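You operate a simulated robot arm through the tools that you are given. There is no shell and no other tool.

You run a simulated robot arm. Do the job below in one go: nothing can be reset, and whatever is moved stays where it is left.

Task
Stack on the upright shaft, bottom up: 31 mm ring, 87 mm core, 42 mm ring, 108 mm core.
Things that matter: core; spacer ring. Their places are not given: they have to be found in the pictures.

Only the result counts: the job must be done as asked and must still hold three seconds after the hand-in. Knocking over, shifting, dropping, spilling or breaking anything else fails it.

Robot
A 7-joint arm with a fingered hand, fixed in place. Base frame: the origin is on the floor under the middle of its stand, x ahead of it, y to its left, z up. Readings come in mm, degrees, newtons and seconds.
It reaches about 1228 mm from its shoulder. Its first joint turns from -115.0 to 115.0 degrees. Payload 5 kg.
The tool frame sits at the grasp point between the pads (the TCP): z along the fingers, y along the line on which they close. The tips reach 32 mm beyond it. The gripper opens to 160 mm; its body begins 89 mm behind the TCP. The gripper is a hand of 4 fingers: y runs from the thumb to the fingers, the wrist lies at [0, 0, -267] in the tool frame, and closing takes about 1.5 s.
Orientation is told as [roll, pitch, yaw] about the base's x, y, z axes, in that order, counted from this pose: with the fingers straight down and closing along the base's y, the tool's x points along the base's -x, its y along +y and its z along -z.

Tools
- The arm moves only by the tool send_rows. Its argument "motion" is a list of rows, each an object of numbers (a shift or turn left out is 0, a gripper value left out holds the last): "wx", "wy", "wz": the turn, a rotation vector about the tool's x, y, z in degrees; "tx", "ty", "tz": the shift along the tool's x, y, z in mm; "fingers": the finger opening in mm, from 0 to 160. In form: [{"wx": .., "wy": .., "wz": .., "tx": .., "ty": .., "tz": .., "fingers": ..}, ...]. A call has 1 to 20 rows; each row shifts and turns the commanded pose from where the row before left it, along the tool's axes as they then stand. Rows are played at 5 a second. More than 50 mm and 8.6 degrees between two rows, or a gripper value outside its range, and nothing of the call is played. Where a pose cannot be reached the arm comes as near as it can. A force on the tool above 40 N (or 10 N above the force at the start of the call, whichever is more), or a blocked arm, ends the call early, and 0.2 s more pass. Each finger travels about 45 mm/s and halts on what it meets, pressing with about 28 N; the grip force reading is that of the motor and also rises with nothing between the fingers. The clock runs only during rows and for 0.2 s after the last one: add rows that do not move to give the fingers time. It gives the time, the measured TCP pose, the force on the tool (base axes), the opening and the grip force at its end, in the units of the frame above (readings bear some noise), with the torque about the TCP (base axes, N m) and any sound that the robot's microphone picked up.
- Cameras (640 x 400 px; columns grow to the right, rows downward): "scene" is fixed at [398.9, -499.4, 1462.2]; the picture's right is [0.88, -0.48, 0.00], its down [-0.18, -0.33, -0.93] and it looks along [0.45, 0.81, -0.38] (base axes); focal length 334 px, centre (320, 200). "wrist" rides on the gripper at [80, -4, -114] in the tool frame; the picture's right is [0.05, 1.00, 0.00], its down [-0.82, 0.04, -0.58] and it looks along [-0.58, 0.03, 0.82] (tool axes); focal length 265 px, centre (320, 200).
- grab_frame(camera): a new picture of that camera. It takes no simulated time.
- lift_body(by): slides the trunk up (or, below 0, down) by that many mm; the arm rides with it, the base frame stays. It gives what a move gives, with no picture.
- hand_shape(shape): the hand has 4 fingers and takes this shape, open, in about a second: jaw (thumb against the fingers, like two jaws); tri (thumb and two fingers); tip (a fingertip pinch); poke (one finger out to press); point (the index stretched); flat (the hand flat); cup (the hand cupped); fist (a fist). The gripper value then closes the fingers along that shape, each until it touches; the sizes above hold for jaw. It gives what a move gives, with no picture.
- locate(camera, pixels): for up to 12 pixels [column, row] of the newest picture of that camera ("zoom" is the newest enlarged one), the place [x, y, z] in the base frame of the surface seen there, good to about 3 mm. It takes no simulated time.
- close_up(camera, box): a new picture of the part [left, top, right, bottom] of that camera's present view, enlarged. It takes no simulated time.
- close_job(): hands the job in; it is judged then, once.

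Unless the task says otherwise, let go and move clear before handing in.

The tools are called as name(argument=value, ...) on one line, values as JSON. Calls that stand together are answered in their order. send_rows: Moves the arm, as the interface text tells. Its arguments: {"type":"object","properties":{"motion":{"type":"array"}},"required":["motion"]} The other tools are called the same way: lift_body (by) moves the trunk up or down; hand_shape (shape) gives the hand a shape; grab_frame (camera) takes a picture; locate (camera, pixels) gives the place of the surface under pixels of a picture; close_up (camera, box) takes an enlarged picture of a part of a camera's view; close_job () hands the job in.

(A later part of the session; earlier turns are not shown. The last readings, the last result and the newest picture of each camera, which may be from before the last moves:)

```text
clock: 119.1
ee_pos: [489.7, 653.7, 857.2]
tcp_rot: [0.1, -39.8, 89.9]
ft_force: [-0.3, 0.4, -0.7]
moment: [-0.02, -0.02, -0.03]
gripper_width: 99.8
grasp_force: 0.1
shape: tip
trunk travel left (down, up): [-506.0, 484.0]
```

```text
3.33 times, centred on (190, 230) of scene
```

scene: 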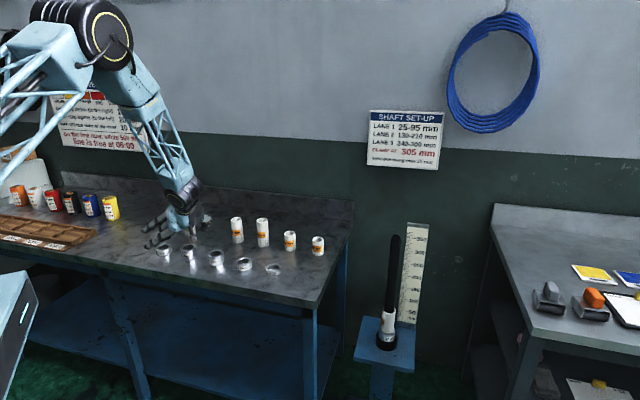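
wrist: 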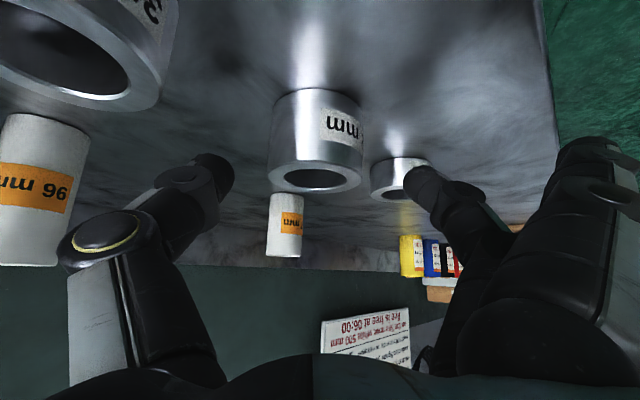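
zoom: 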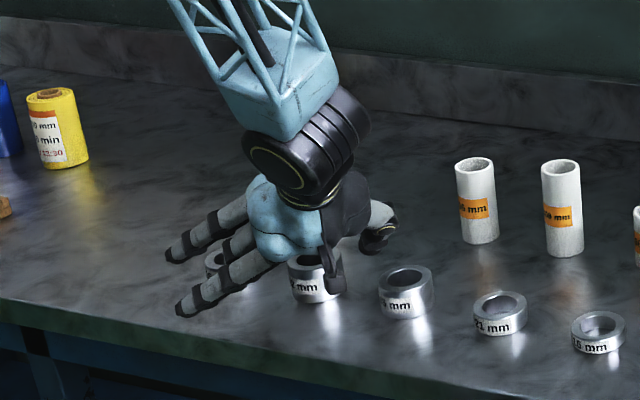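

The ring is slightly left of centre (267–363). I'll shift 2.5 mm and lower the remaining 17 mm.

send_rows(motion=[{"ty": -2.5}, {}])

lift_body(by=-17)

grab_frame(camera="wrist")

close_up(camera="scene", box=[140, 190, 240, 290])

```text
clock: 119.7
ee_pos: [492.5, 653.9, 857.5]
tcp_rot: [0.1, -39.8, 89.8]
ft_force: [-0.2, 0.6, 0.7]
moment: [0.0, 0.01, 0.02]
gripper_width: 99.4
grasp_force: 0.0
shape: tip
trunk travel left (down, up): [-506.0, 484.0]
```

```text
clock: 120.3
ee_pos: [492.4, 654.4, 839.6]
tcp_rot: [0.2, -39.9, 89.9]
ft_force: [0.7, 0.5, -0.4]
moment: [-0.02, 0.01, -0.02]
gripper_width: 99.3
grasp_force: 0.0
shape: tip
trunk travel left (down, up): [-489.0, 501.0]
```

```text
taken
```

wrist: 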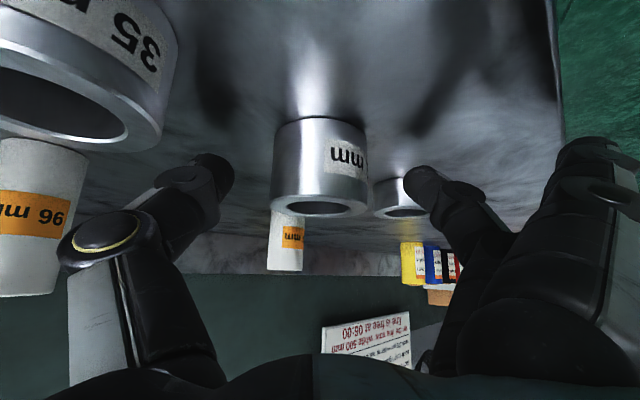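

```text
4.00 times, centred on (190, 240) of scene
```

zoom: 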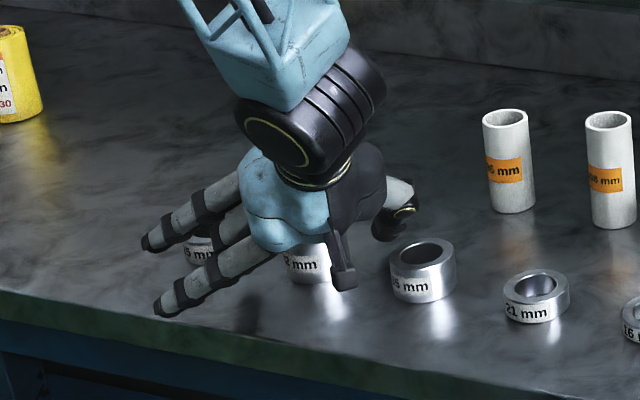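

The ring is centred (270–368) with the tips overlapping its upper half. I'll close the pinch and test-lift 20 mm.

send_rows(motion=[{"fingers": 62}, {}, {}, {}, {"fingers": 45}, {}, {}, {}, {}])

lift_body(by=20)

grab_frame(camera="wrist")

close_up(camera="scene", box=[140, 190, 240, 290])

```text
clock: 122.3
ee_pos: [492.5, 654.2, 839.1]
tcp_rot: [0.1, -40.0, 89.9]
ft_force: [-1.4, 0.1, -0.3]
moment: [-0.05, 0.03, 0.01]
gripper_width: 48.8
grasp_force: 27.7
shape: tip
trunk travel left (down, up): [-489.0, 501.0]
```

```text
clock: 123.0
ee_pos: [491.3, 654.5, 858.4]
tcp_rot: [0.1, -39.8, 89.9]
ft_force: [0.7, 0.1, -2.4]
moment: [-0.04, -0.02, -0.01]
gripper_width: 48.8
grasp_force: 28.6
shape: tip
trunk travel left (down, up): [-509.0, 481.0]
```

```text
taken
```

wrist: 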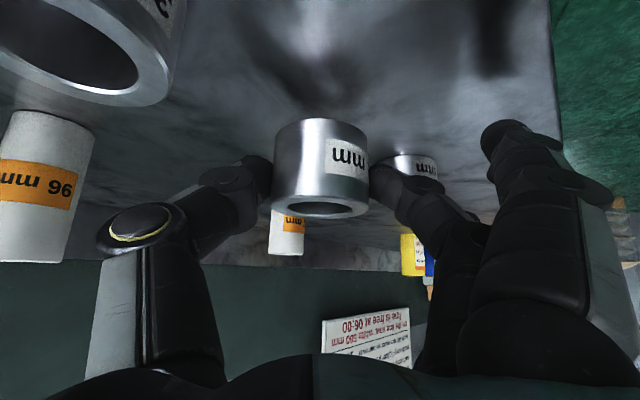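

```text
4.00 times, centred on (190, 240) of scene
```

zoom: 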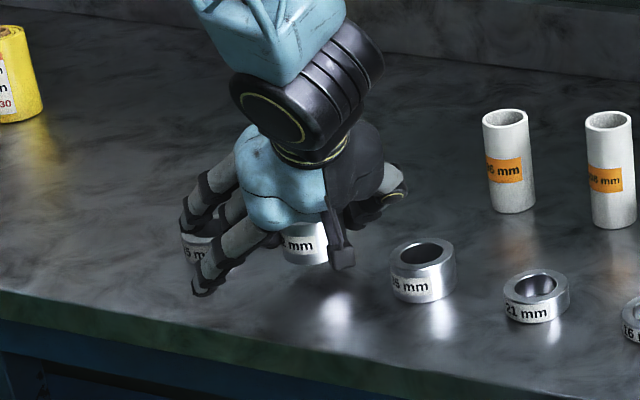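

The 42 mm ring came up cleanly. I'll raise it to travel height and carry it back, turning to yaw 10°.

lift_body(by=198)

send_rows(motion=[{"tx": 23.3, "ty": -20.9, "tz": -19.6}, {"tx": 23.3, "ty": -20.9, "tz": -19.6}, {"tx": 23.3, "ty": -20.9, "tz": -19.6}, {"tx": 23.3, "ty": -20.9, "tz": -19.6}, {"tx": 23.3, "ty": -20.9, "tz": -19.6}, {"tx": 23.3, "ty": -20.9, "tz": -19.6}, {"tx": 23.3, "ty": -20.9, "tz": -19.6}, {"tx": 23.3, "ty": -20.9, "tz": -19.6}, {"tx": 23.3, "ty": -20.9, "tz": -19.6}, {"tx": 23.3, "ty": -20.9, "tz": -19.6}, {}])

send_rows(motion=[{"wx": 5.14, "wz": 6.13}, {"wx": 5.14, "wz": 6.13}, {"wx": 5.14, "wz": 6.13}, {"wx": 5.14, "wz": 6.13}, {"wx": 5.14, "wz": 6.13}, {"wx": 5.14, "wz": 6.13}, {"wx": 5.14, "wz": 6.13}, {"wx": 5.14, "wz": 6.13}, {"wx": 5.14, "wz": 6.13}, {"wx": 5.14, "wz": 6.13}, {}])

grab_frame(camera="wrist")

grab_frame(camera="scene")

```text
clock: 125.1
ee_pos: [492.6, 653.8, 1056.5]
tcp_rot: [0.0, -40.0, 89.9]
ft_force: [-0.3, 0.1, -2.1]
moment: [-0.03, -0.01, 0.0]
gripper_width: 48.5
grasp_force: 27.8
shape: tip
trunk travel left (down, up): [-707.0, 283.0]
```

```text
clock: 127.5
ee_pos: [700.1, 350.2, 1059.5]
tcp_rot: [0.2, -39.9, 90.1]
ft_force: [-0.5, 0.3, -2.0]
moment: [-0.05, 0.02, -0.01]
gripper_width: 48.5
grasp_force: 28.0
shape: tip
trunk travel left (down, up): [-707.0, 283.0]
```

```text
clock: 129.9
ee_pos: [701.3, 347.8, 1059.0]
tcp_rot: [0.1, -40.0, 9.8]
ft_force: [0.9, -0.3, -1.7]
moment: [0.01, 0.04, 0.01]
gripper_width: 48.6
grasp_force: 27.8
shape: tip
trunk travel left (down, up): [-707.0, 283.0]
```

```text
taken
```

wrist: 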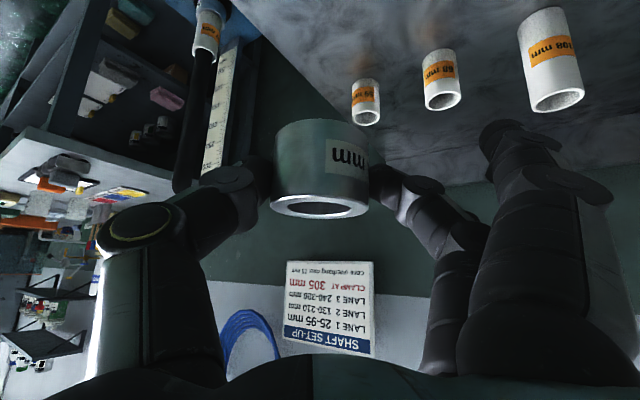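

```text
taken
```

scene: 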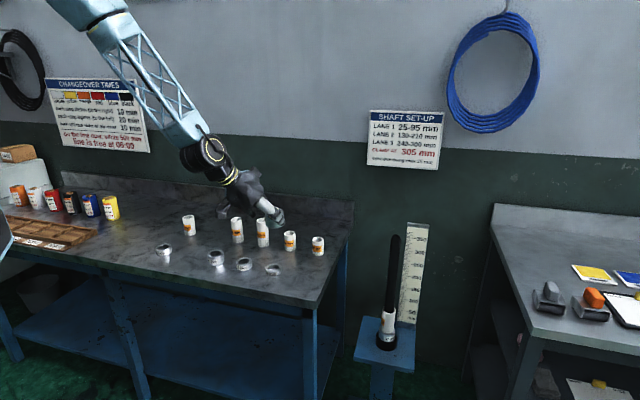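

The ring is steady and the rest of the bench is undisturbed. I'll carry it over the shaft.

send_rows(motion=[{"tx": -22.2, "ty": -22.7, "tz": 18.6}, {"tx": -22.2, "ty": -22.7, "tz": 18.6}, {"tx": -22.2, "ty": -22.7, "tz": 18.6}, {"tx": -22.2, "ty": -22.7, "tz": 18.6}, {"tx": -22.2, "ty": -22.7, "tz": 18.6}, {"tx": -22.2, "ty": -22.7, "tz": 18.6}, {"tx": -22.2, "ty": -22.7, "tz": 18.6}, {"tx": -22.2, "ty": -22.7, "tz": 18.6}, {"tx": -22.2, "ty": -22.7, "tz": 18.6}, {"tx": -22.2, "ty": -22.7, "tz": 18.6}, {}])

lift_body(by=-15)

close_up(camera="wrist", box=[240, 20, 400, 240])

close_up(camera="scene", box=[375, 205, 415, 260])

```text
clock: 132.3
ee_pos: [1027.0, 176.2, 1059.7]
tcp_rot: [-0.2, -40.0, 10.1]
ft_force: [0.2, 0.1, -1.2]
moment: [0.0, 0.03, -0.05]
gripper_width: 48.2
grasp_force: 27.9
shape: tip
trunk travel left (down, up): [-707.0, 283.0]
```

```text
clock: 132.9
ee_pos: [1025.6, 175.8, 1043.9]
tcp_rot: [-0.1, -40.0, 10.0]
ft_force: [0.4, 0.5, -2.3]
moment: [-0.04, 0.0, 0.0]
gripper_width: 48.3
grasp_force: 28.1
shape: tip
trunk travel left (down, up): [-692.0, 298.0]
```

```text
1.82 times, centred on (320, 130) of wrist
```

zoom: 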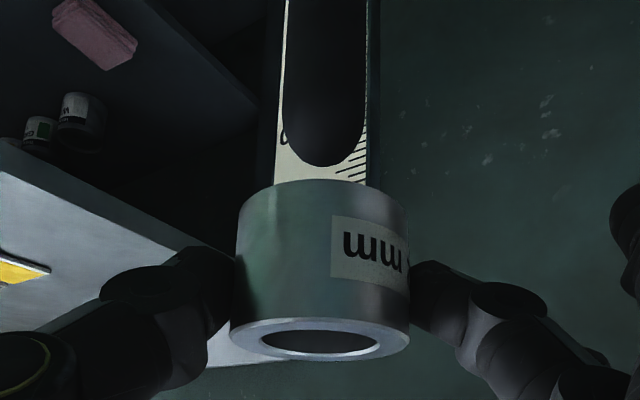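

```text
7.27 times, centred on (395, 232) of scene
```

zoom: 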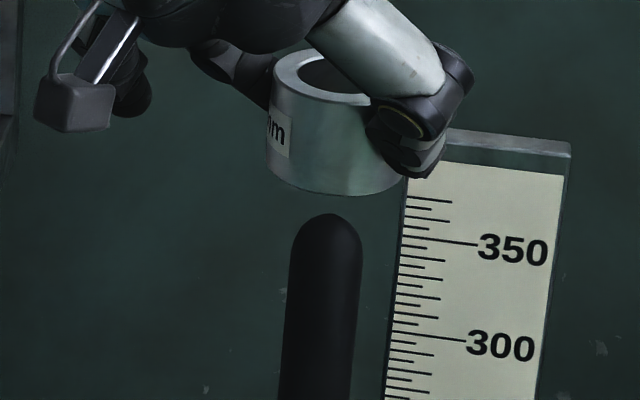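

The ring is aligned to within about 1.5 mm in both views (wrist: ring centre 320–324, shaft 281–368). I'll make that small correction and start threading.

send_rows(motion=[{"tx": -1.1, "ty": -0.5, "tz": 0.9}, {}])

lift_body(by=-20)

close_up(camera="scene", box=[375, 205, 415, 260])

lift_body(by=-12)

lift_body(by=-15)

lift_body(by=-20)

close_up(camera="wrist", box=[240, 40, 400, 260])

close_up(camera="scene", box=[365, 205, 425, 285])

```text
clock: 133.6
ee_pos: [1028.4, 176.1, 1043.7]
tcp_rot: [0.0, -39.8, 10.0]
ft_force: [-0.7, 0.7, -1.3]
moment: [0.03, 0.02, 0.01]
gripper_width: 48.5
grasp_force: 28.3
shape: tip
trunk travel left (down, up): [-692.0, 298.0]
```

```text
clock: 134.2
ee_pos: [1028.6, 175.8, 1024.7]
tcp_rot: [0.0, -40.0, 10.0]
ft_force: [-0.2, -0.2, -1.1]
moment: [0.02, 0.01, 0.02]
gripper_width: 48.5
grasp_force: 28.0
shape: tip
trunk travel left (down, up): [-672.0, 318.0]
```

```text
7.27 times, centred on (395, 232) of scene
```

zoom: 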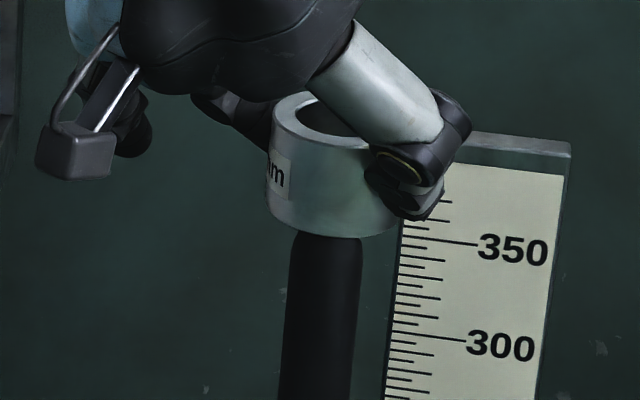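

```text
clock: 134.8
ee_pos: [1027.9, 175.2, 1013.0]
tcp_rot: [0.0, -39.9, 10.1]
ft_force: [-0.6, -0.5, -2.5]
moment: [-0.02, 0.03, 0.0]
gripper_width: 48.2
grasp_force: 28.1
shape: tip
trunk travel left (down, up): [-660.0, 330.0]
```

```text
clock: 135.4
ee_pos: [1028.5, 176.1, 997.5]
tcp_rot: [0.0, -39.9, 10.0]
ft_force: [0.8, -0.6, -1.1]
moment: [-0.03, 0.02, -0.02]
gripper_width: 48.6
grasp_force: 28.0
shape: tip
trunk travel left (down, up): [-645.0, 345.0]
```

```text
clock: 136.1
ee_pos: [1027.7, 176.2, 977.6]
tcp_rot: [0.0, -39.9, 10.2]
ft_force: [-0.2, 0.3, -1.1]
moment: [0.0, 0.03, 0.0]
gripper_width: 48.5
grasp_force: 28.3
shape: tip
trunk travel left (down, up): [-625.0, 365.0]
```

```text
1.82 times, centred on (320, 150) of wrist
```

zoom: 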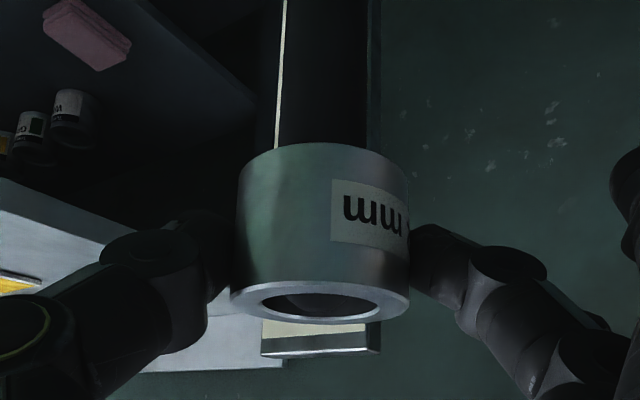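

```text
5.00 times, centred on (395, 245) of scene
```

zoom: 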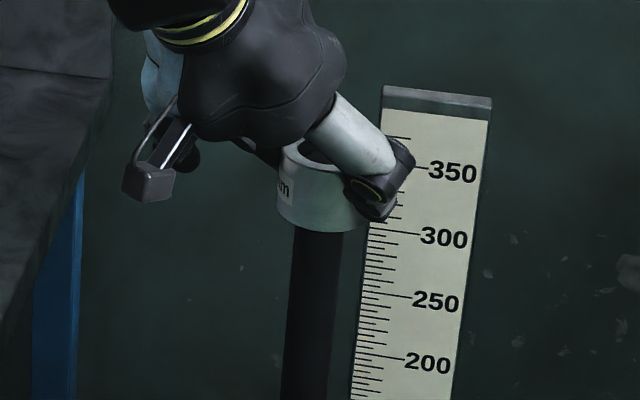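

The shaft tip is inside the ring's bore with no side force. I'll lower 130 mm, check, then 95 mm more.

lift_body(by=-60)

lift_body(by=-80)

lift_body(by=-85)

close_up(camera="wrist", box=[230, 0, 420, 260])

close_up(camera="scene", box=[340, 220, 430, 380])

```text
clock: 137.1
ee_pos: [1028.3, 175.5, 917.5]
tcp_rot: [0.0, -40.0, 10.1]
ft_force: [0.2, 0.4, -1.2]
moment: [-0.03, 0.01, -0.05]
gripper_width: 48.4
grasp_force: 27.8
shape: tip
trunk travel left (down, up): [-565.0, 425.0]
```

```text
clock: 138.3
ee_pos: [1027.7, 175.2, 836.8]
tcp_rot: [0.0, -39.9, 10.0]
ft_force: [0.5, 1.0, -1.1]
moment: [-0.02, 0.01, 0.02]
gripper_width: 48.2
grasp_force: 27.8
shape: tip
trunk travel left (down, up): [-485.0, 505.0]
```

```text
clock: 139.5
ee_pos: [1028.4, 175.2, 752.7]
tcp_rot: [0.0, -39.9, 10.0]
ft_force: [0.3, -0.6, -1.6]
moment: [0.0, 0.0, -0.02]
gripper_width: 48.4
grasp_force: 28.6
shape: tip
trunk travel left (down, up): [-400.0, 590.0]
```

```text
1.54 times, centred on (325, 130) of wrist
```

zoom: 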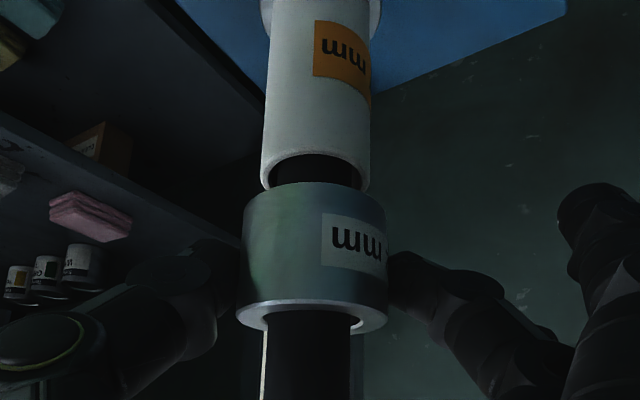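

```text
2.50 times, centred on (385, 300) of scene
```

zoom: 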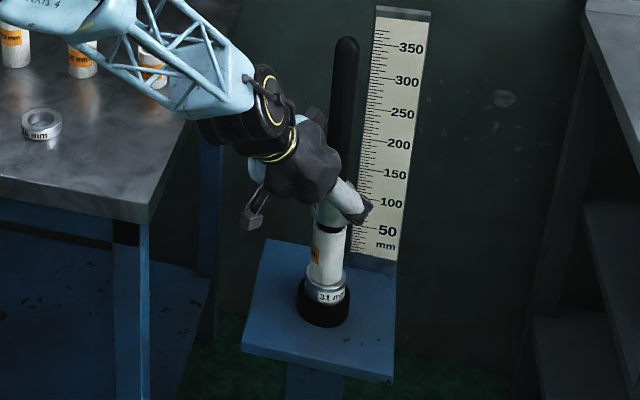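

The 42 mm ring is about 15 mm above the core. I'll lower in small steps to contact.

lift_body(by=-11)

lift_body(by=-2)

lift_body(by=-1.5)

lift_body(by=-1.5)

close_up(camera="wrist", box=[230, 0, 420, 260])

```text
clock: 140.1
ee_pos: [1028.9, 175.3, 740.3]
tcp_rot: [0.0, -39.9, 10.0]
ft_force: [0.1, 0.6, -1.6]
moment: [-0.01, 0.02, 0.01]
gripper_width: 48.3
grasp_force: 28.2
shape: tip
trunk travel left (down, up): [-389.0, 601.0]
```

```text
clock: 140.6
ee_pos: [1027.9, 174.9, 739.2]
tcp_rot: [-0.1, -39.9, 9.9]
ft_force: [-0.1, 0.5, -1.9]
moment: [0.02, 0.03, 0.01]
gripper_width: 48.5
grasp_force: 28.0
shape: tip
trunk travel left (down, up): [-387.0, 603.0]
```

```text
clock: 141.1
ee_pos: [1027.8, 175.6, 738.2]
tcp_rot: [0.0, -39.9, 10.0]
ft_force: [-0.9, -1.2, -0.5]
moment: [0.03, 0.02, -0.03]
gripper_width: 48.5
grasp_force: 27.9
shape: tip
trunk travel left (down, up): [-386.0, 604.0]
```

```text
clock: 141.6
ee_pos: [1028.7, 175.0, 737.7]
tcp_rot: [-0.1, -40.0, 10.0]
ft_force: [-0.9, 0.2, 4.1]
moment: [0.07, -0.01, -0.03]
gripper_width: 48.5
grasp_force: 28.1
shape: tip
trunk travel left (down, up): [-384.0, 606.0]
```

```text
1.54 times, centred on (325, 130) of wrist
```

zoom: 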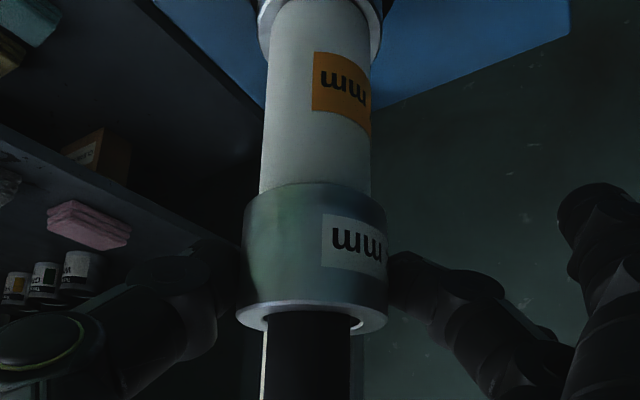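

Contact started (4.1 N). One more millimetre to seat it, then I'll open and back off.

lift_body(by=-1)

send_rows(motion=[{"fingers": 62}, {}, {"fingers": 100}, {}, {}, {}, {}])

grab_frame(camera="wrist")

send_rows(motion=[{"tx": 11.5, "tz": -9.65}, {"tx": 19, "tz": -16}, {"tx": 23, "tz": -19.3}, {"tx": 23, "tz": -19.3}, {"tx": 15, "tz": -12.6}, {"ty": -18}, {"ty": -17}, {}])

close_up(camera="scene", box=[340, 220, 430, 380])

```text
clock: 142.1
ee_pos: [1028.1, 175.8, 737.1]
tcp_rot: [0.1, -40.0, 10.0]
ft_force: [0.6, 0.1, 10.7]
moment: [0.06, -0.13, 0.0]
gripper_width: 48.7
grasp_force: 28.1
shape: tip
trunk travel left (down, up): [-383.0, 607.0]
```

```text
clock: 143.7
ee_pos: [1028.8, 176.2, 736.0]
tcp_rot: [0.0, -39.9, 10.0]
ft_force: [-0.2, 0.1, -0.5]
moment: [-0.01, 0.0, 0.01]
gripper_width: 99.2
grasp_force: 0.0
shape: tip
trunk travel left (down, up): [-383.0, 607.0]
```

```text
taken
```

wrist: 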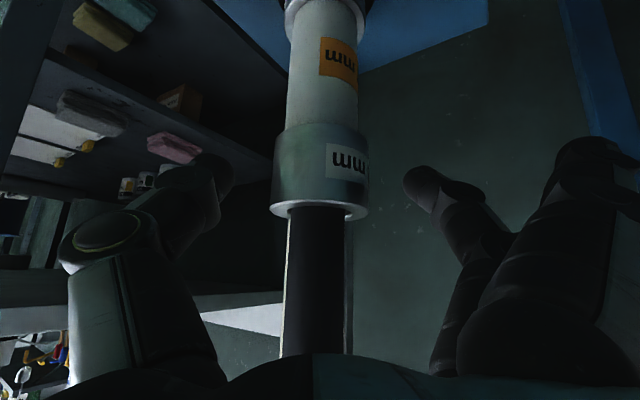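

```text
clock: 145.5
ee_pos: [916.8, 120.5, 734.0]
tcp_rot: [0.0, -39.8, 9.9]
ft_force: [-0.4, 0.0, 0.1]
moment: [0.04, 0.02, 0.03]
gripper_width: 99.7
grasp_force: 0.2
shape: tip
trunk travel left (down, up): [-383.0, 607.0]
```

```text
2.50 times, centred on (385, 300) of scene
```

zoom: 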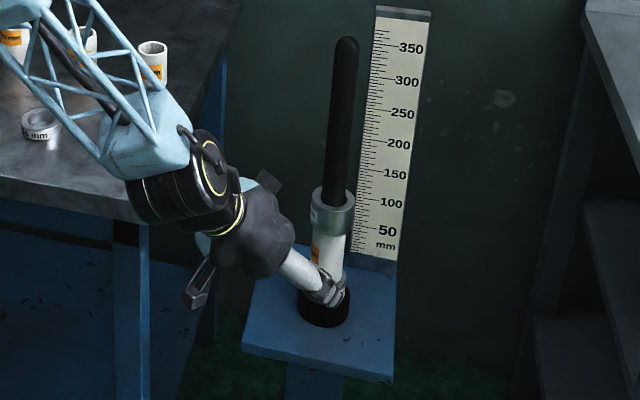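

The stack now shows ring, core, ring on the shaft. I'll raise the hand and go for the 108 mm core at about (762, 620).

lift_body(by=325)

send_rows(motion=[{"tx": 16, "ty": 32.9, "tz": -13.4}, {"tx": 16, "ty": 32.9, "tz": -13.4}, {"tx": 16, "ty": 32.9, "tz": -13.4}, {"tx": 16, "ty": 32.9, "tz": -13.4}, {"tx": 16, "ty": 32.9, "tz": -13.4}, {"tx": 16, "ty": 32.9, "tz": -13.4}, {"tx": 16, "ty": 32.9, "tz": -13.4}, {"tx": 16, "ty": 32.9, "tz": -13.4}, {"wx": -5.14, "wz": -6.13}, {"wx": -5.14, "wz": -6.13}, {"wx": -5.14, "wz": -6.13}, {"wx": -5.14, "wz": -6.13}, {"wx": -5.14, "wz": -6.13}, {"wx": -5.14, "wz": -6.13}, {"wx": -5.14, "wz": -6.13}, {"wx": -5.14, "wz": -6.13}, {"wx": -5.14, "wz": -6.13}, {"wx": -5.14, "wz": -6.13}, {}])

send_rows(motion=[{"tx": -28.1, "ty": -8.4, "tz": 23.6}, {"tx": -28.1, "ty": -8.4, "tz": 23.6}, {"tx": -28.1, "ty": -8.4, "tz": 23.6}, {"tx": -28.1, "ty": -8.4, "tz": 23.6}, {"tx": -28.1, "ty": -8.4, "tz": 23.6}, {"tx": -28.1, "ty": -8.4, "tz": 23.6}, {"tx": -28.1, "ty": -8.4, "tz": 23.6}, {}])

grab_frame(camera="wrist")

grab_frame(camera="scene")

```text
clock: 148.8
ee_pos: [918.1, 120.6, 1059.0]
tcp_rot: [-0.1, -39.9, 10.0]
ft_force: [-0.1, -0.2, 0.2]
moment: [-0.04, -0.02, 0.0]
gripper_width: 99.5
grasp_force: 0.1
shape: tip
trunk travel left (down, up): [-708.0, 282.0]
```

```text
clock: 152.8
ee_pos: [707.0, 349.7, 1060.1]
tcp_rot: [0.0, -39.8, 89.9]
ft_force: [0.3, -0.5, 0.4]
moment: [-0.02, 0.01, -0.04]
gripper_width: 100.0
grasp_force: 0.1
shape: tip
trunk travel left (down, up): [-708.0, 282.0]
```

```text
clock: 154.6
ee_pos: [765.7, 607.7, 1058.6]
tcp_rot: [0.1, -39.9, 90.0]
ft_force: [0.1, -0.6, 0.6]
moment: [0.02, 0.01, -0.02]
gripper_width: 99.6
grasp_force: 0.0
shape: tip
trunk travel left (down, up): [-708.0, 282.0]
```

```text
taken
```

wrist: 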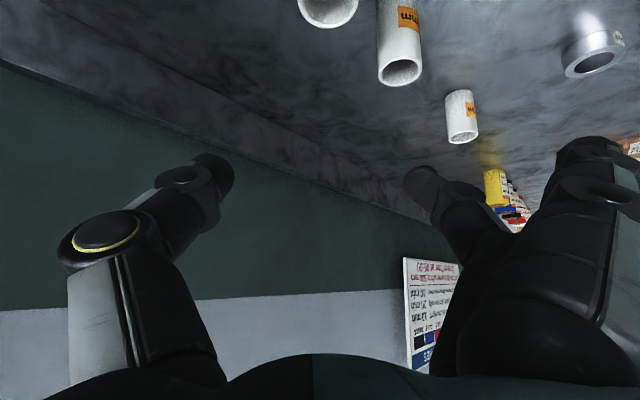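

```text
taken
```

scene: 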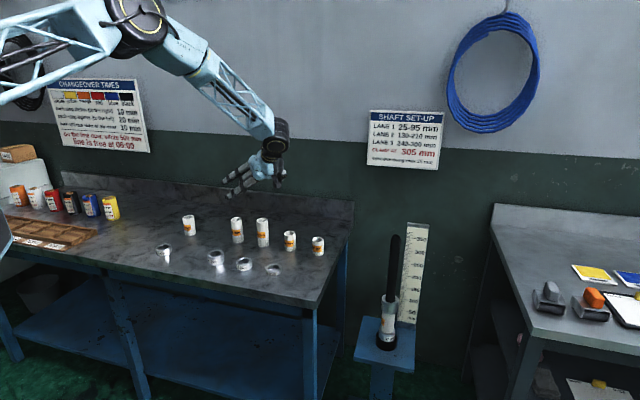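

The 108 mm core's rim is at the top (328, 10) of the wrist picture. I'll lower 75 mm to see it fully.

lift_body(by=-75)

grab_frame(camera="wrist")

close_up(camera="wrist", box=[260, 10, 440, 150])

locate(camera="wrist", pixels=[[294, 90], [361, 86], [327, 109], [298, 99], [356, 99], [310, 62], [345, 60], [327, 58]])

```text
clock: 155.7
ee_pos: [765.9, 607.2, 983.1]
tcp_rot: [0.0, -39.9, 89.8]
ft_force: [0.2, -0.2, 0.4]
moment: [0.02, -0.02, 0.0]
gripper_width: 99.8
grasp_force: 0.1
shape: tip
trunk travel left (down, up): [-633.0, 357.0]
```

```text
taken
```

wrist: 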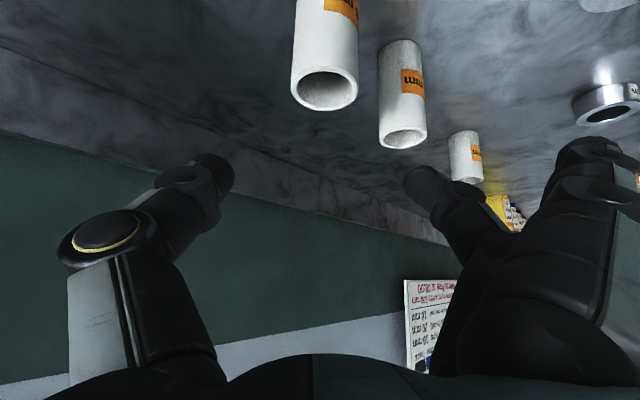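

```text
2.86 times, centred on (350, 80) of wrist
```

zoom: 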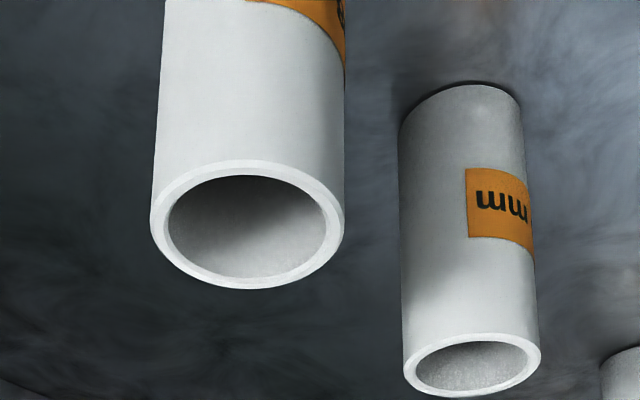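

```text
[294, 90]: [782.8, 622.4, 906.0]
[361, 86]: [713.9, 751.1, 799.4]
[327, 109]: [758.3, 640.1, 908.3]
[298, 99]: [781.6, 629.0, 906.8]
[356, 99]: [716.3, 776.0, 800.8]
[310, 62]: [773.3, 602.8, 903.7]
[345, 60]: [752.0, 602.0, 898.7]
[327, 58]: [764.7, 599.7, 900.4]
```

The 108 core's centre is about (762.5, 620.5), top z≈908. I'll shift 2.5 mm, lower 55 mm and check centring.

send_rows(motion=[{"ty": 2.5}, {}])

lift_body(by=-60)

grab_frame(camera="wrist")

close_up(camera="scene", box=[200, 140, 320, 280])

```text
clock: 156.3
ee_pos: [763.4, 606.6, 983.5]
tcp_rot: [0.1, -39.9, 90.0]
ft_force: [-0.5, 0.2, 0.4]
moment: [-0.03, 0.0, -0.01]
gripper_width: 99.7
grasp_force: 0.0
shape: tip
trunk travel left (down, up): [-633.0, 357.0]
```

```text
clock: 157.3
ee_pos: [761.2, 607.2, 923.8]
tcp_rot: [0.1, -39.9, 89.9]
ft_force: [0.6, -0.3, -0.2]
moment: [-0.01, 0.0, 0.0]
gripper_width: 99.6
grasp_force: 0.0
shape: tip
trunk travel left (down, up): [-573.0, 417.0]
```

```text
taken
```

wrist: 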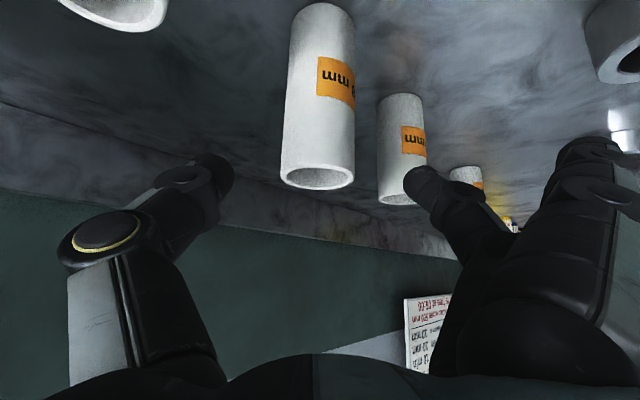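

```text
2.86 times, centred on (260, 210) of scene
```

zoom: 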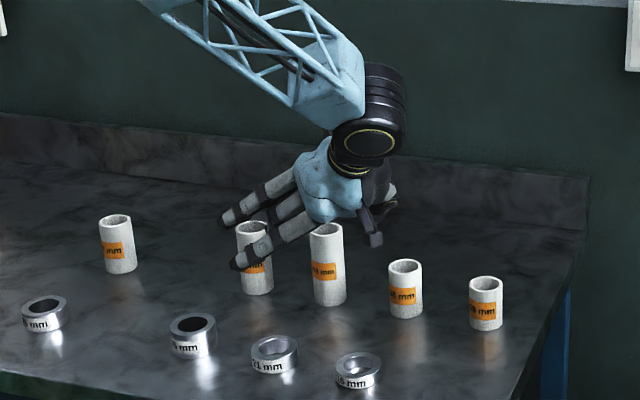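

The core is nearly centred (280–355). I'll nudge 1 mm and lower 29 mm to grasp height.

send_rows(motion=[{"ty": -1}, {}])

lift_body(by=-29)

grab_frame(camera="wrist")

close_up(camera="scene", box=[200, 140, 320, 280])

```text
clock: 157.9
ee_pos: [763.2, 607.3, 923.9]
tcp_rot: [0.1, -39.9, 89.9]
ft_force: [0.0, -0.2, -0.6]
moment: [0.02, -0.03, -0.01]
gripper_width: 99.4
grasp_force: 0.0
shape: tip
trunk travel left (down, up): [-573.0, 417.0]
```

```text
clock: 158.6
ee_pos: [763.9, 608.7, 894.2]
tcp_rot: [0.0, -39.9, 89.9]
ft_force: [-0.5, 0.2, 0.3]
moment: [0.0, -0.01, 0.0]
gripper_width: 100.0
grasp_force: 0.0
shape: tip
trunk travel left (down, up): [-544.0, 446.0]
```

```text
taken
```

wrist: 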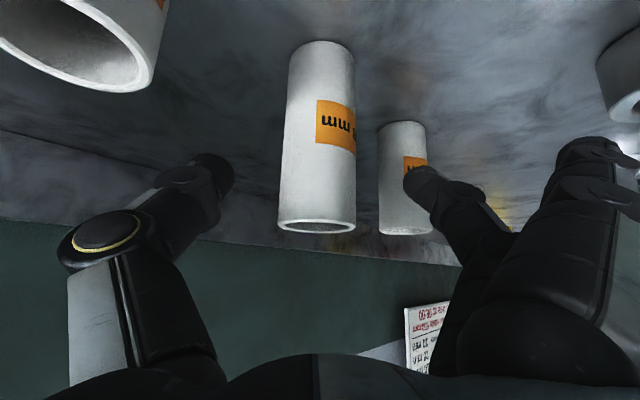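

```text
2.86 times, centred on (260, 210) of scene
```

zoom: 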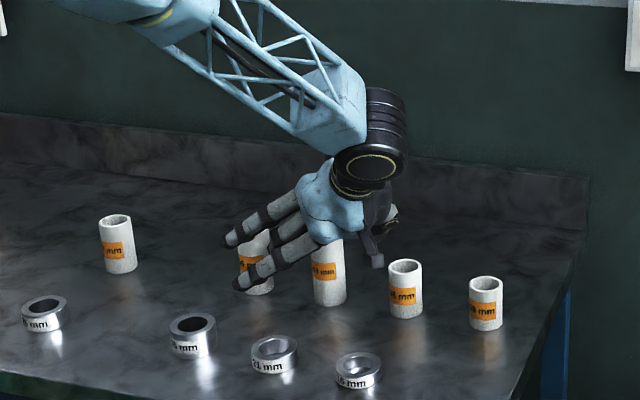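

The core is between the tips (278–356) with no contact. I'll close the pinch and test-lift.

send_rows(motion=[{"fingers": 60}, {}, {}, {"fingers": 34}, {}, {}, {}, {}])

lift_body(by=20)

grab_frame(camera="wrist")

close_up(camera="scene", box=[200, 140, 320, 280])

```text
clock: 160.4
ee_pos: [763.8, 608.2, 894.9]
tcp_rot: [0.2, -40.0, 89.9]
ft_force: [-0.7, 0.8, -0.2]
moment: [0.0, 0.0, 0.01]
gripper_width: 37.3
grasp_force: 28.1
shape: tip
trunk travel left (down, up): [-544.0, 446.0]
```

```text
clock: 161.1
ee_pos: [763.9, 607.4, 915.1]
tcp_rot: [0.1, -40.0, 90.0]
ft_force: [0.3, -0.1, -0.2]
moment: [0.02, 0.0, -0.02]
gripper_width: 37.4
grasp_force: 27.5
shape: tip
trunk travel left (down, up): [-564.0, 426.0]
```

```text
taken
```

wrist: 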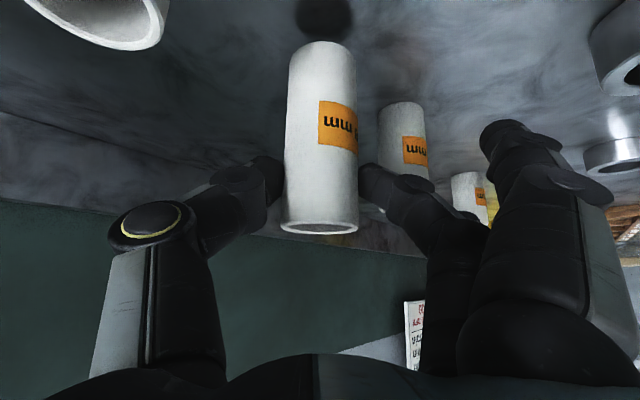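

```text
2.86 times, centred on (260, 210) of scene
```

zoom: 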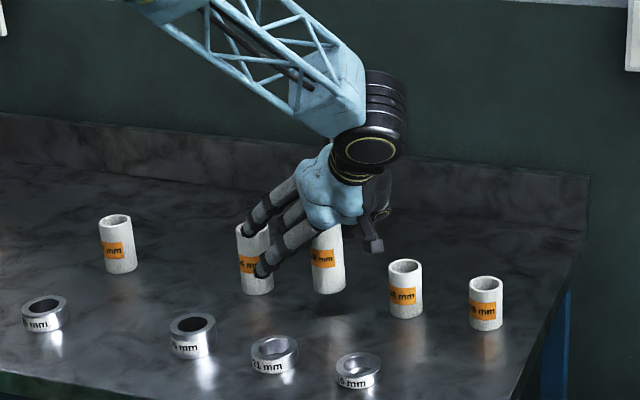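

The 108 mm core lifted cleanly. I'll raise it (bottom at about 1015) and carry it back, turning to yaw 10°.

lift_body(by=195)

send_rows(motion=[{"tx": 28.1, "ty": 9.1, "tz": -23.6}, {"tx": 28.1, "ty": 9.1, "tz": -23.6}, {"tx": 28.1, "ty": 9.1, "tz": -23.6}, {"tx": 28.1, "ty": 9.1, "tz": -23.6}, {"tx": 28.1, "ty": 9.1, "tz": -23.6}, {"tx": 28.1, "ty": 9.1, "tz": -23.6}, {"tx": 28.1, "ty": 9.1, "tz": -23.6}, {}, {"wx": 5.14, "wz": 6.13}, {"wx": 5.14, "wz": 6.13}, {"wx": 5.14, "wz": 6.13}, {"wx": 5.14, "wz": 6.13}, {"wx": 5.14, "wz": 6.13}, {"wx": 5.14, "wz": 6.13}, {"wx": 5.14, "wz": 6.13}, {"wx": 5.14, "wz": 6.13}, {"wx": 5.14, "wz": 6.13}, {"wx": 5.14, "wz": 6.13}, {}])

grab_frame(camera="wrist")

grab_frame(camera="scene")

```text
clock: 163.2
ee_pos: [763.1, 608.4, 1109.8]
tcp_rot: [0.1, -39.9, 89.9]
ft_force: [-0.5, 0.0, -1.1]
moment: [0.02, 0.01, -0.02]
gripper_width: 37.4
grasp_force: 27.6
shape: tip
trunk travel left (down, up): [-759.0, 231.0]
```

```text
clock: 167.2
ee_pos: [700.0, 349.3, 1110.6]
tcp_rot: [0.1, -39.9, 9.8]
ft_force: [0.4, -0.1, 0.0]
moment: [0.01, 0.02, -0.02]
gripper_width: 37.0
grasp_force: 28.0
shape: tip
trunk travel left (down, up): [-759.0, 231.0]
```

```text
taken
```

wrist: 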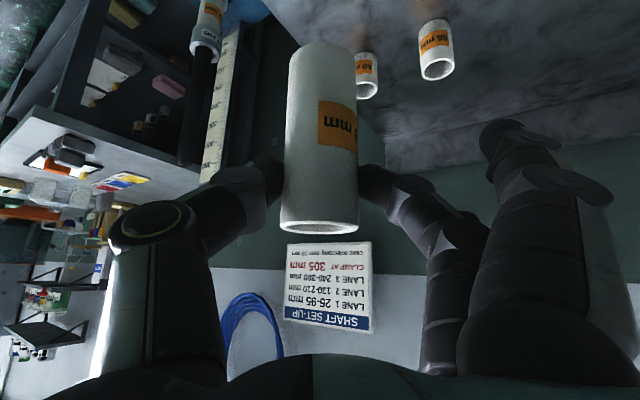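

```text
taken
```

scene: 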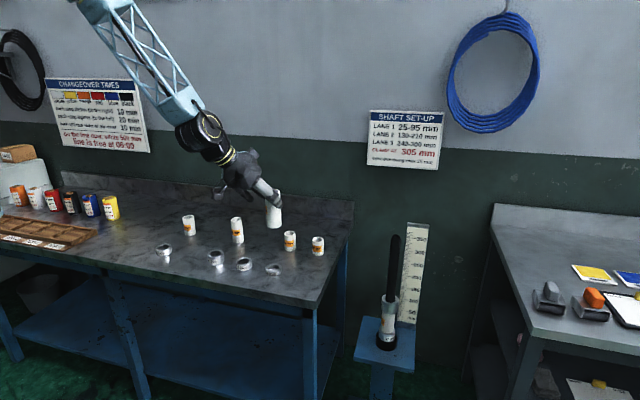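

The core hangs steady. I'll carry it over the shaft.

send_rows(motion=[{"tx": -22.3, "ty": -22.8, "tz": 18.7}, {"tx": -22.3, "ty": -22.8, "tz": 18.7}, {"tx": -22.3, "ty": -22.8, "tz": 18.7}, {"tx": -22.3, "ty": -22.8, "tz": 18.7}, {"tx": -22.3, "ty": -22.8, "tz": 18.7}, {"tx": -22.3, "ty": -22.8, "tz": 18.7}, {"tx": -22.3, "ty": -22.8, "tz": 18.7}, {"tx": -22.3, "ty": -22.8, "tz": 18.7}, {"tx": -22.3, "ty": -22.8, "tz": 18.7}, {"tx": -22.3, "ty": -22.8, "tz": 18.7}, {}])

lift_body(by=-15)

close_up(camera="wrist", box=[230, 0, 420, 250])

close_up(camera="scene", box=[375, 195, 415, 255])

locate(camera="zoom", pixels=[[330, 215], [330, 180], [330, 120], [322, 320], [320, 350], [315, 380]])

```text
clock: 169.6
ee_pos: [1024.4, 179.3, 1109.0]
tcp_rot: [-0.1, -40.0, 10.1]
ft_force: [0.4, 0.6, -0.2]
moment: [-0.03, 0.02, -0.01]
gripper_width: 37.1
grasp_force: 28.3
shape: tip
trunk travel left (down, up): [-759.0, 231.0]
```

```text
clock: 170.2
ee_pos: [1024.6, 177.2, 1094.0]
tcp_rot: [0.0, -39.9, 10.0]
ft_force: [0.1, -0.4, -0.3]
moment: [0.01, 0.02, 0.0]
gripper_width: 37.3
grasp_force: 28.0
shape: tip
trunk travel left (down, up): [-744.0, 246.0]
```

```text
1.60 times, centred on (325, 125) of wrist
```

zoom: 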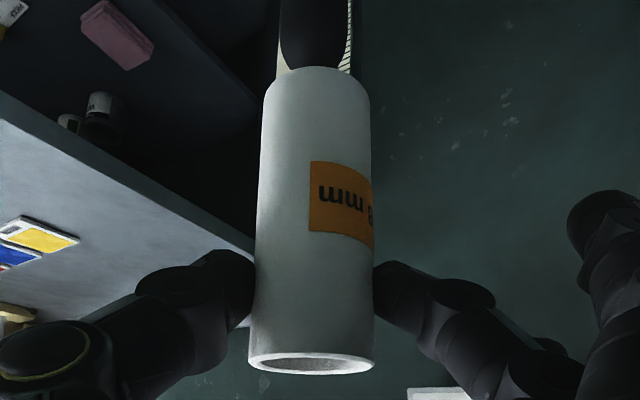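

```text
6.67 times, centred on (395, 225) of scene
```

zoom: 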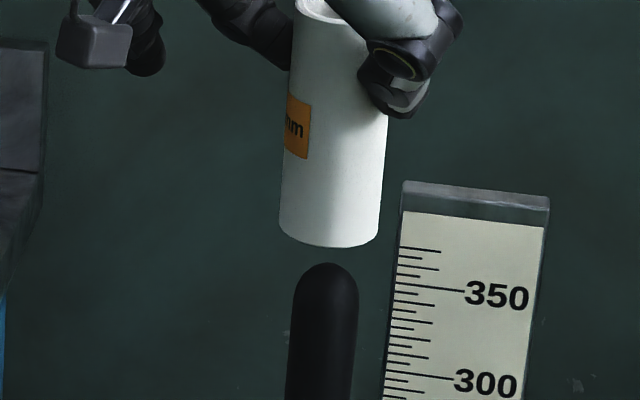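

```text
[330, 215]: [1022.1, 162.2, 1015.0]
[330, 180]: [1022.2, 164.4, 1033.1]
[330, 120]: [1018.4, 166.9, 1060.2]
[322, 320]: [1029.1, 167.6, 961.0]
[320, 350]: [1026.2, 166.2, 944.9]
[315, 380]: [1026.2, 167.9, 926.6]
```

The images put the core about (-1.9, +0.9) mm off the axis. I'll correct and lower in steps.

send_rows(motion=[{"tx": -1.3, "ty": -1.2, "tz": 1.1}, {}])

lift_body(by=-12)

close_up(camera="scene", box=[375, 195, 415, 255])

close_up(camera="wrist", box=[230, 0, 420, 250])

```text
clock: 170.8
ee_pos: [1026.5, 176.4, 1093.9]
tcp_rot: [-0.2, -39.8, 9.9]
ft_force: [0.6, -0.2, -2.2]
moment: [0.01, 0.01, -0.02]
gripper_width: 37.2
grasp_force: 27.7
shape: tip
trunk travel left (down, up): [-744.0, 246.0]
```

```text
clock: 171.4
ee_pos: [1026.9, 176.0, 1082.1]
tcp_rot: [0.0, -39.9, 10.0]
ft_force: [0.5, -0.2, -0.1]
moment: [-0.04, 0.0, 0.0]
gripper_width: 36.6
grasp_force: 27.7
shape: tip
trunk travel left (down, up): [-732.0, 258.0]
```

```text
6.67 times, centred on (395, 225) of scene
```

zoom: 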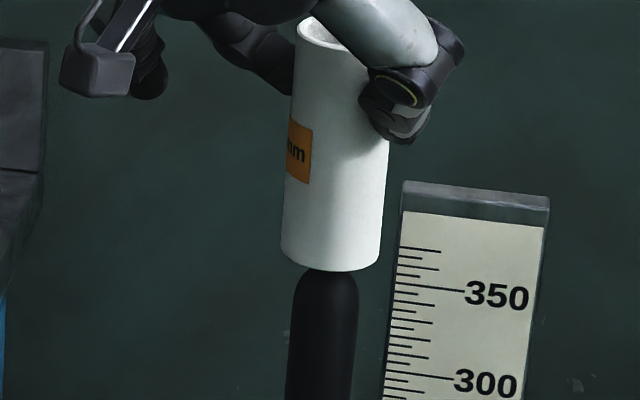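

```text
1.60 times, centred on (325, 125) of wrist
```

zoom: 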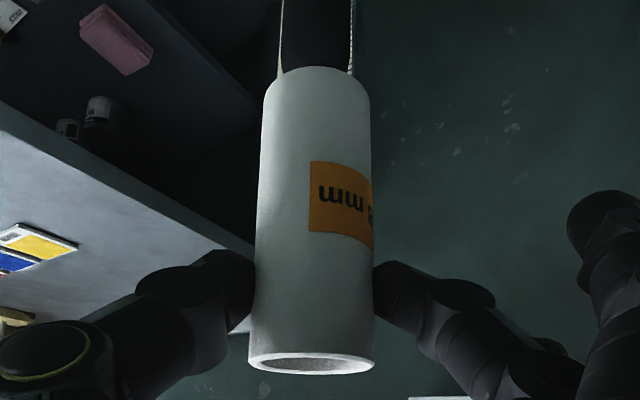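

Aligned in both views (core 281–380 over the shaft axis at 331; wrist shaft 281–352). Lowering in steps.

lift_body(by=-14)

lift_body(by=-12)

lift_body(by=-20)

lift_body(by=-60)

close_up(camera="wrist", box=[230, 0, 420, 260])

close_up(camera="scene", box=[350, 195, 430, 355])

```text
clock: 172.1
ee_pos: [1025.4, 176.1, 1068.5]
tcp_rot: [0.0, -39.9, 10.0]
ft_force: [0.3, 0.0, -1.1]
moment: [-0.01, 0.02, 0.02]
gripper_width: 36.9
grasp_force: 27.4
shape: tip
trunk travel left (down, up): [-718.0, 272.0]
```

```text
clock: 172.7
ee_pos: [1026.1, 176.0, 1056.4]
tcp_rot: [-0.1, -39.9, 10.0]
ft_force: [0.3, 0.2, -0.5]
moment: [0.02, 0.0, -0.02]
gripper_width: 37.3
grasp_force: 28.3
shape: tip
trunk travel left (down, up): [-706.0, 284.0]
```

```text
clock: 173.3
ee_pos: [1025.9, 176.8, 1036.3]
tcp_rot: [0.0, -40.0, 10.0]
ft_force: [0.5, -0.9, 0.4]
moment: [-0.01, 0.0, 0.0]
gripper_width: 37.2
grasp_force: 28.7
shape: tip
trunk travel left (down, up): [-686.0, 304.0]
```

```text
clock: 174.3
ee_pos: [1027.8, 176.6, 977.0]
tcp_rot: [-0.1, -39.9, 10.0]
ft_force: [0.8, 0.6, 0.0]
moment: [-0.01, 0.03, 0.0]
gripper_width: 37.0
grasp_force: 28.5
shape: tip
trunk travel left (down, up): [-626.0, 364.0]
```

```text
1.54 times, centred on (325, 130) of wrist
```

zoom: 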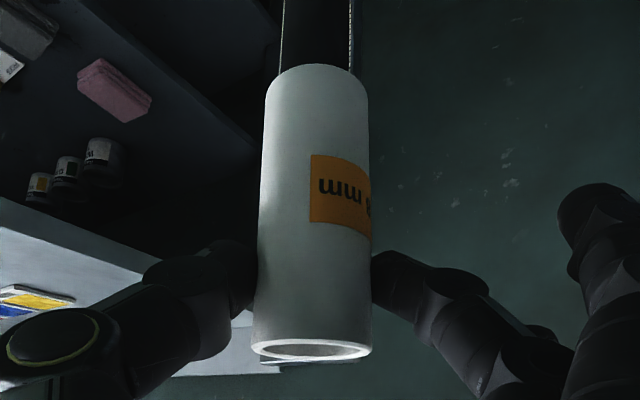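

```text
2.50 times, centred on (390, 275) of scene
```

zoom: 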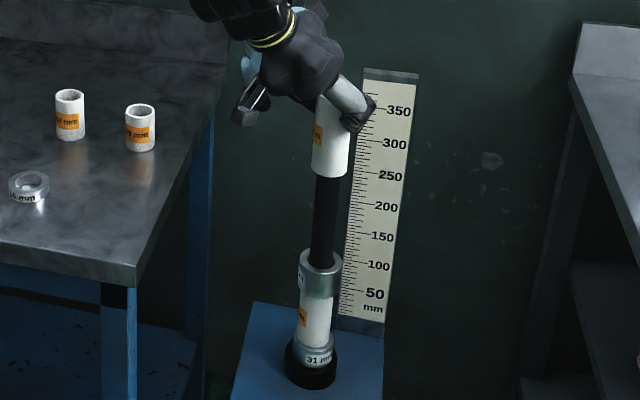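

The core is on the shaft with no side force. It must come down about 142 mm; I'll lower 128 mm then step to contact.

lift_body(by=-70)

lift_body(by=-58)

close_up(camera="wrist", box=[230, 0, 420, 260])

lift_body(by=-8)

lift_body(by=-3)

lift_body(by=-1.5)

close_up(camera="wrist", box=[230, 0, 420, 260])

```text
clock: 175.4
ee_pos: [1025.9, 177.2, 907.6]
tcp_rot: [0.0, -39.9, 10.0]
ft_force: [-0.3, -0.8, -1.3]
moment: [0.01, 0.02, 0.02]
gripper_width: 36.9
grasp_force: 27.7
shape: tip
trunk travel left (down, up): [-556.0, 434.0]
```

```text
clock: 176.4
ee_pos: [1027.1, 176.3, 847.7]
tcp_rot: [0.0, -39.8, 10.1]
ft_force: [-0.3, -1.6, -0.7]
moment: [0.01, 0.01, -0.02]
gripper_width: 36.6
grasp_force: 28.2
shape: tip
trunk travel left (down, up): [-498.0, 492.0]
```

```text
1.54 times, centred on (325, 130) of wrist
```

zoom: 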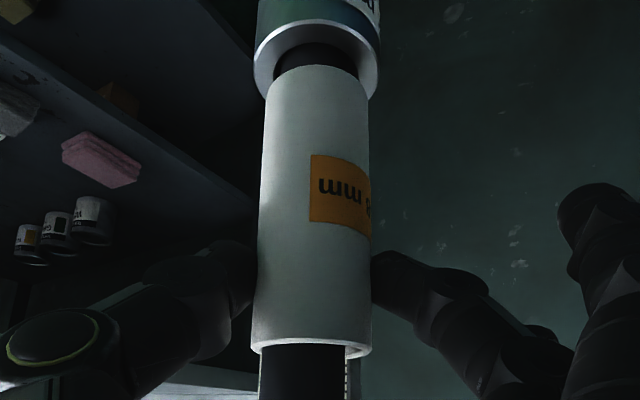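

```text
clock: 176.9
ee_pos: [1026.8, 176.5, 839.7]
tcp_rot: [0.0, -39.9, 10.0]
ft_force: [-0.3, -1.7, -1.4]
moment: [0.01, -0.02, 0.0]
gripper_width: 37.1
grasp_force: 27.8
shape: tip
trunk travel left (down, up): [-490.0, 500.0]
```

```text
clock: 177.5
ee_pos: [1026.6, 176.0, 837.8]
tcp_rot: [-0.1, -39.8, 10.0]
ft_force: [0.5, -1.0, -1.1]
moment: [0.02, -0.03, -0.06]
gripper_width: 36.9
grasp_force: 27.8
shape: tip
trunk travel left (down, up): [-487.0, 503.0]
```

```text
clock: 178.0
ee_pos: [1027.7, 178.0, 836.2]
tcp_rot: [0.0, -39.9, 9.9]
ft_force: [0.2, -1.2, -0.4]
moment: [0.01, 0.03, -0.02]
gripper_width: 36.9
grasp_force: 28.6
shape: tip
trunk travel left (down, up): [-485.0, 505.0]
```

```text
1.54 times, centred on (325, 130) of wrist
```

zoom: 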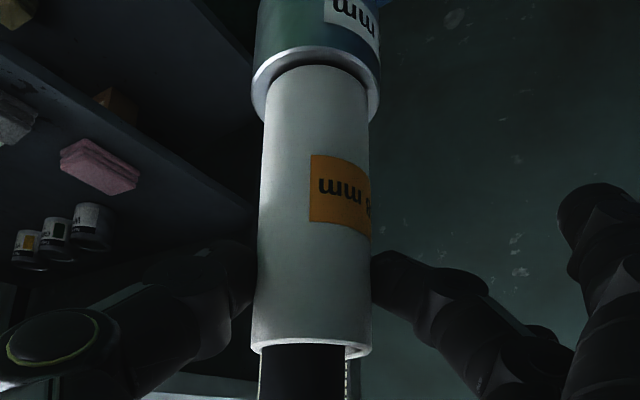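

A faint -1 N side force in y shows light rubbing; I'll nudge 1 mm to -y and lower the last steps to contact.

send_rows(motion=[{"ty": -1.2}, {}])

lift_body(by=-1.5)

lift_body(by=-1.5)

close_up(camera="wrist", box=[230, 0, 420, 260])

```text
clock: 178.6
ee_pos: [1025.5, 176.2, 835.9]
tcp_rot: [0.0, -40.0, 10.1]
ft_force: [1.1, -0.2, -0.9]
moment: [0.04, 0.03, 0.04]
gripper_width: 37.1
grasp_force: 28.3
shape: tip
trunk travel left (down, up): [-485.0, 505.0]
```

```text
clock: 179.1
ee_pos: [1026.3, 176.8, 836.2]
tcp_rot: [0.0, -39.9, 10.0]
ft_force: [-0.3, 0.8, 0.3]
moment: [0.04, 0.0, -0.02]
gripper_width: 37.1
grasp_force: 28.6
shape: tip
trunk travel left (down, up): [-484.0, 506.0]
```

```text
clock: 179.6
ee_pos: [1026.3, 176.0, 835.4]
tcp_rot: [0.0, -40.1, 10.0]
ft_force: [0.1, -0.4, 3.8]
moment: [0.12, -0.06, -0.04]
gripper_width: 36.9
grasp_force: 27.8
shape: tip
trunk travel left (down, up): [-482.0, 508.0]
```

```text
1.54 times, centred on (325, 130) of wrist
```

zoom: 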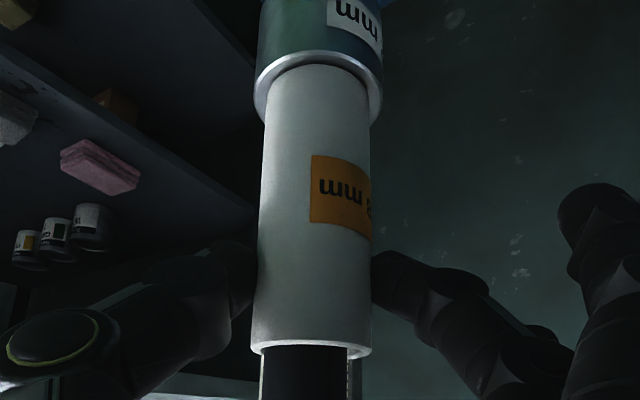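

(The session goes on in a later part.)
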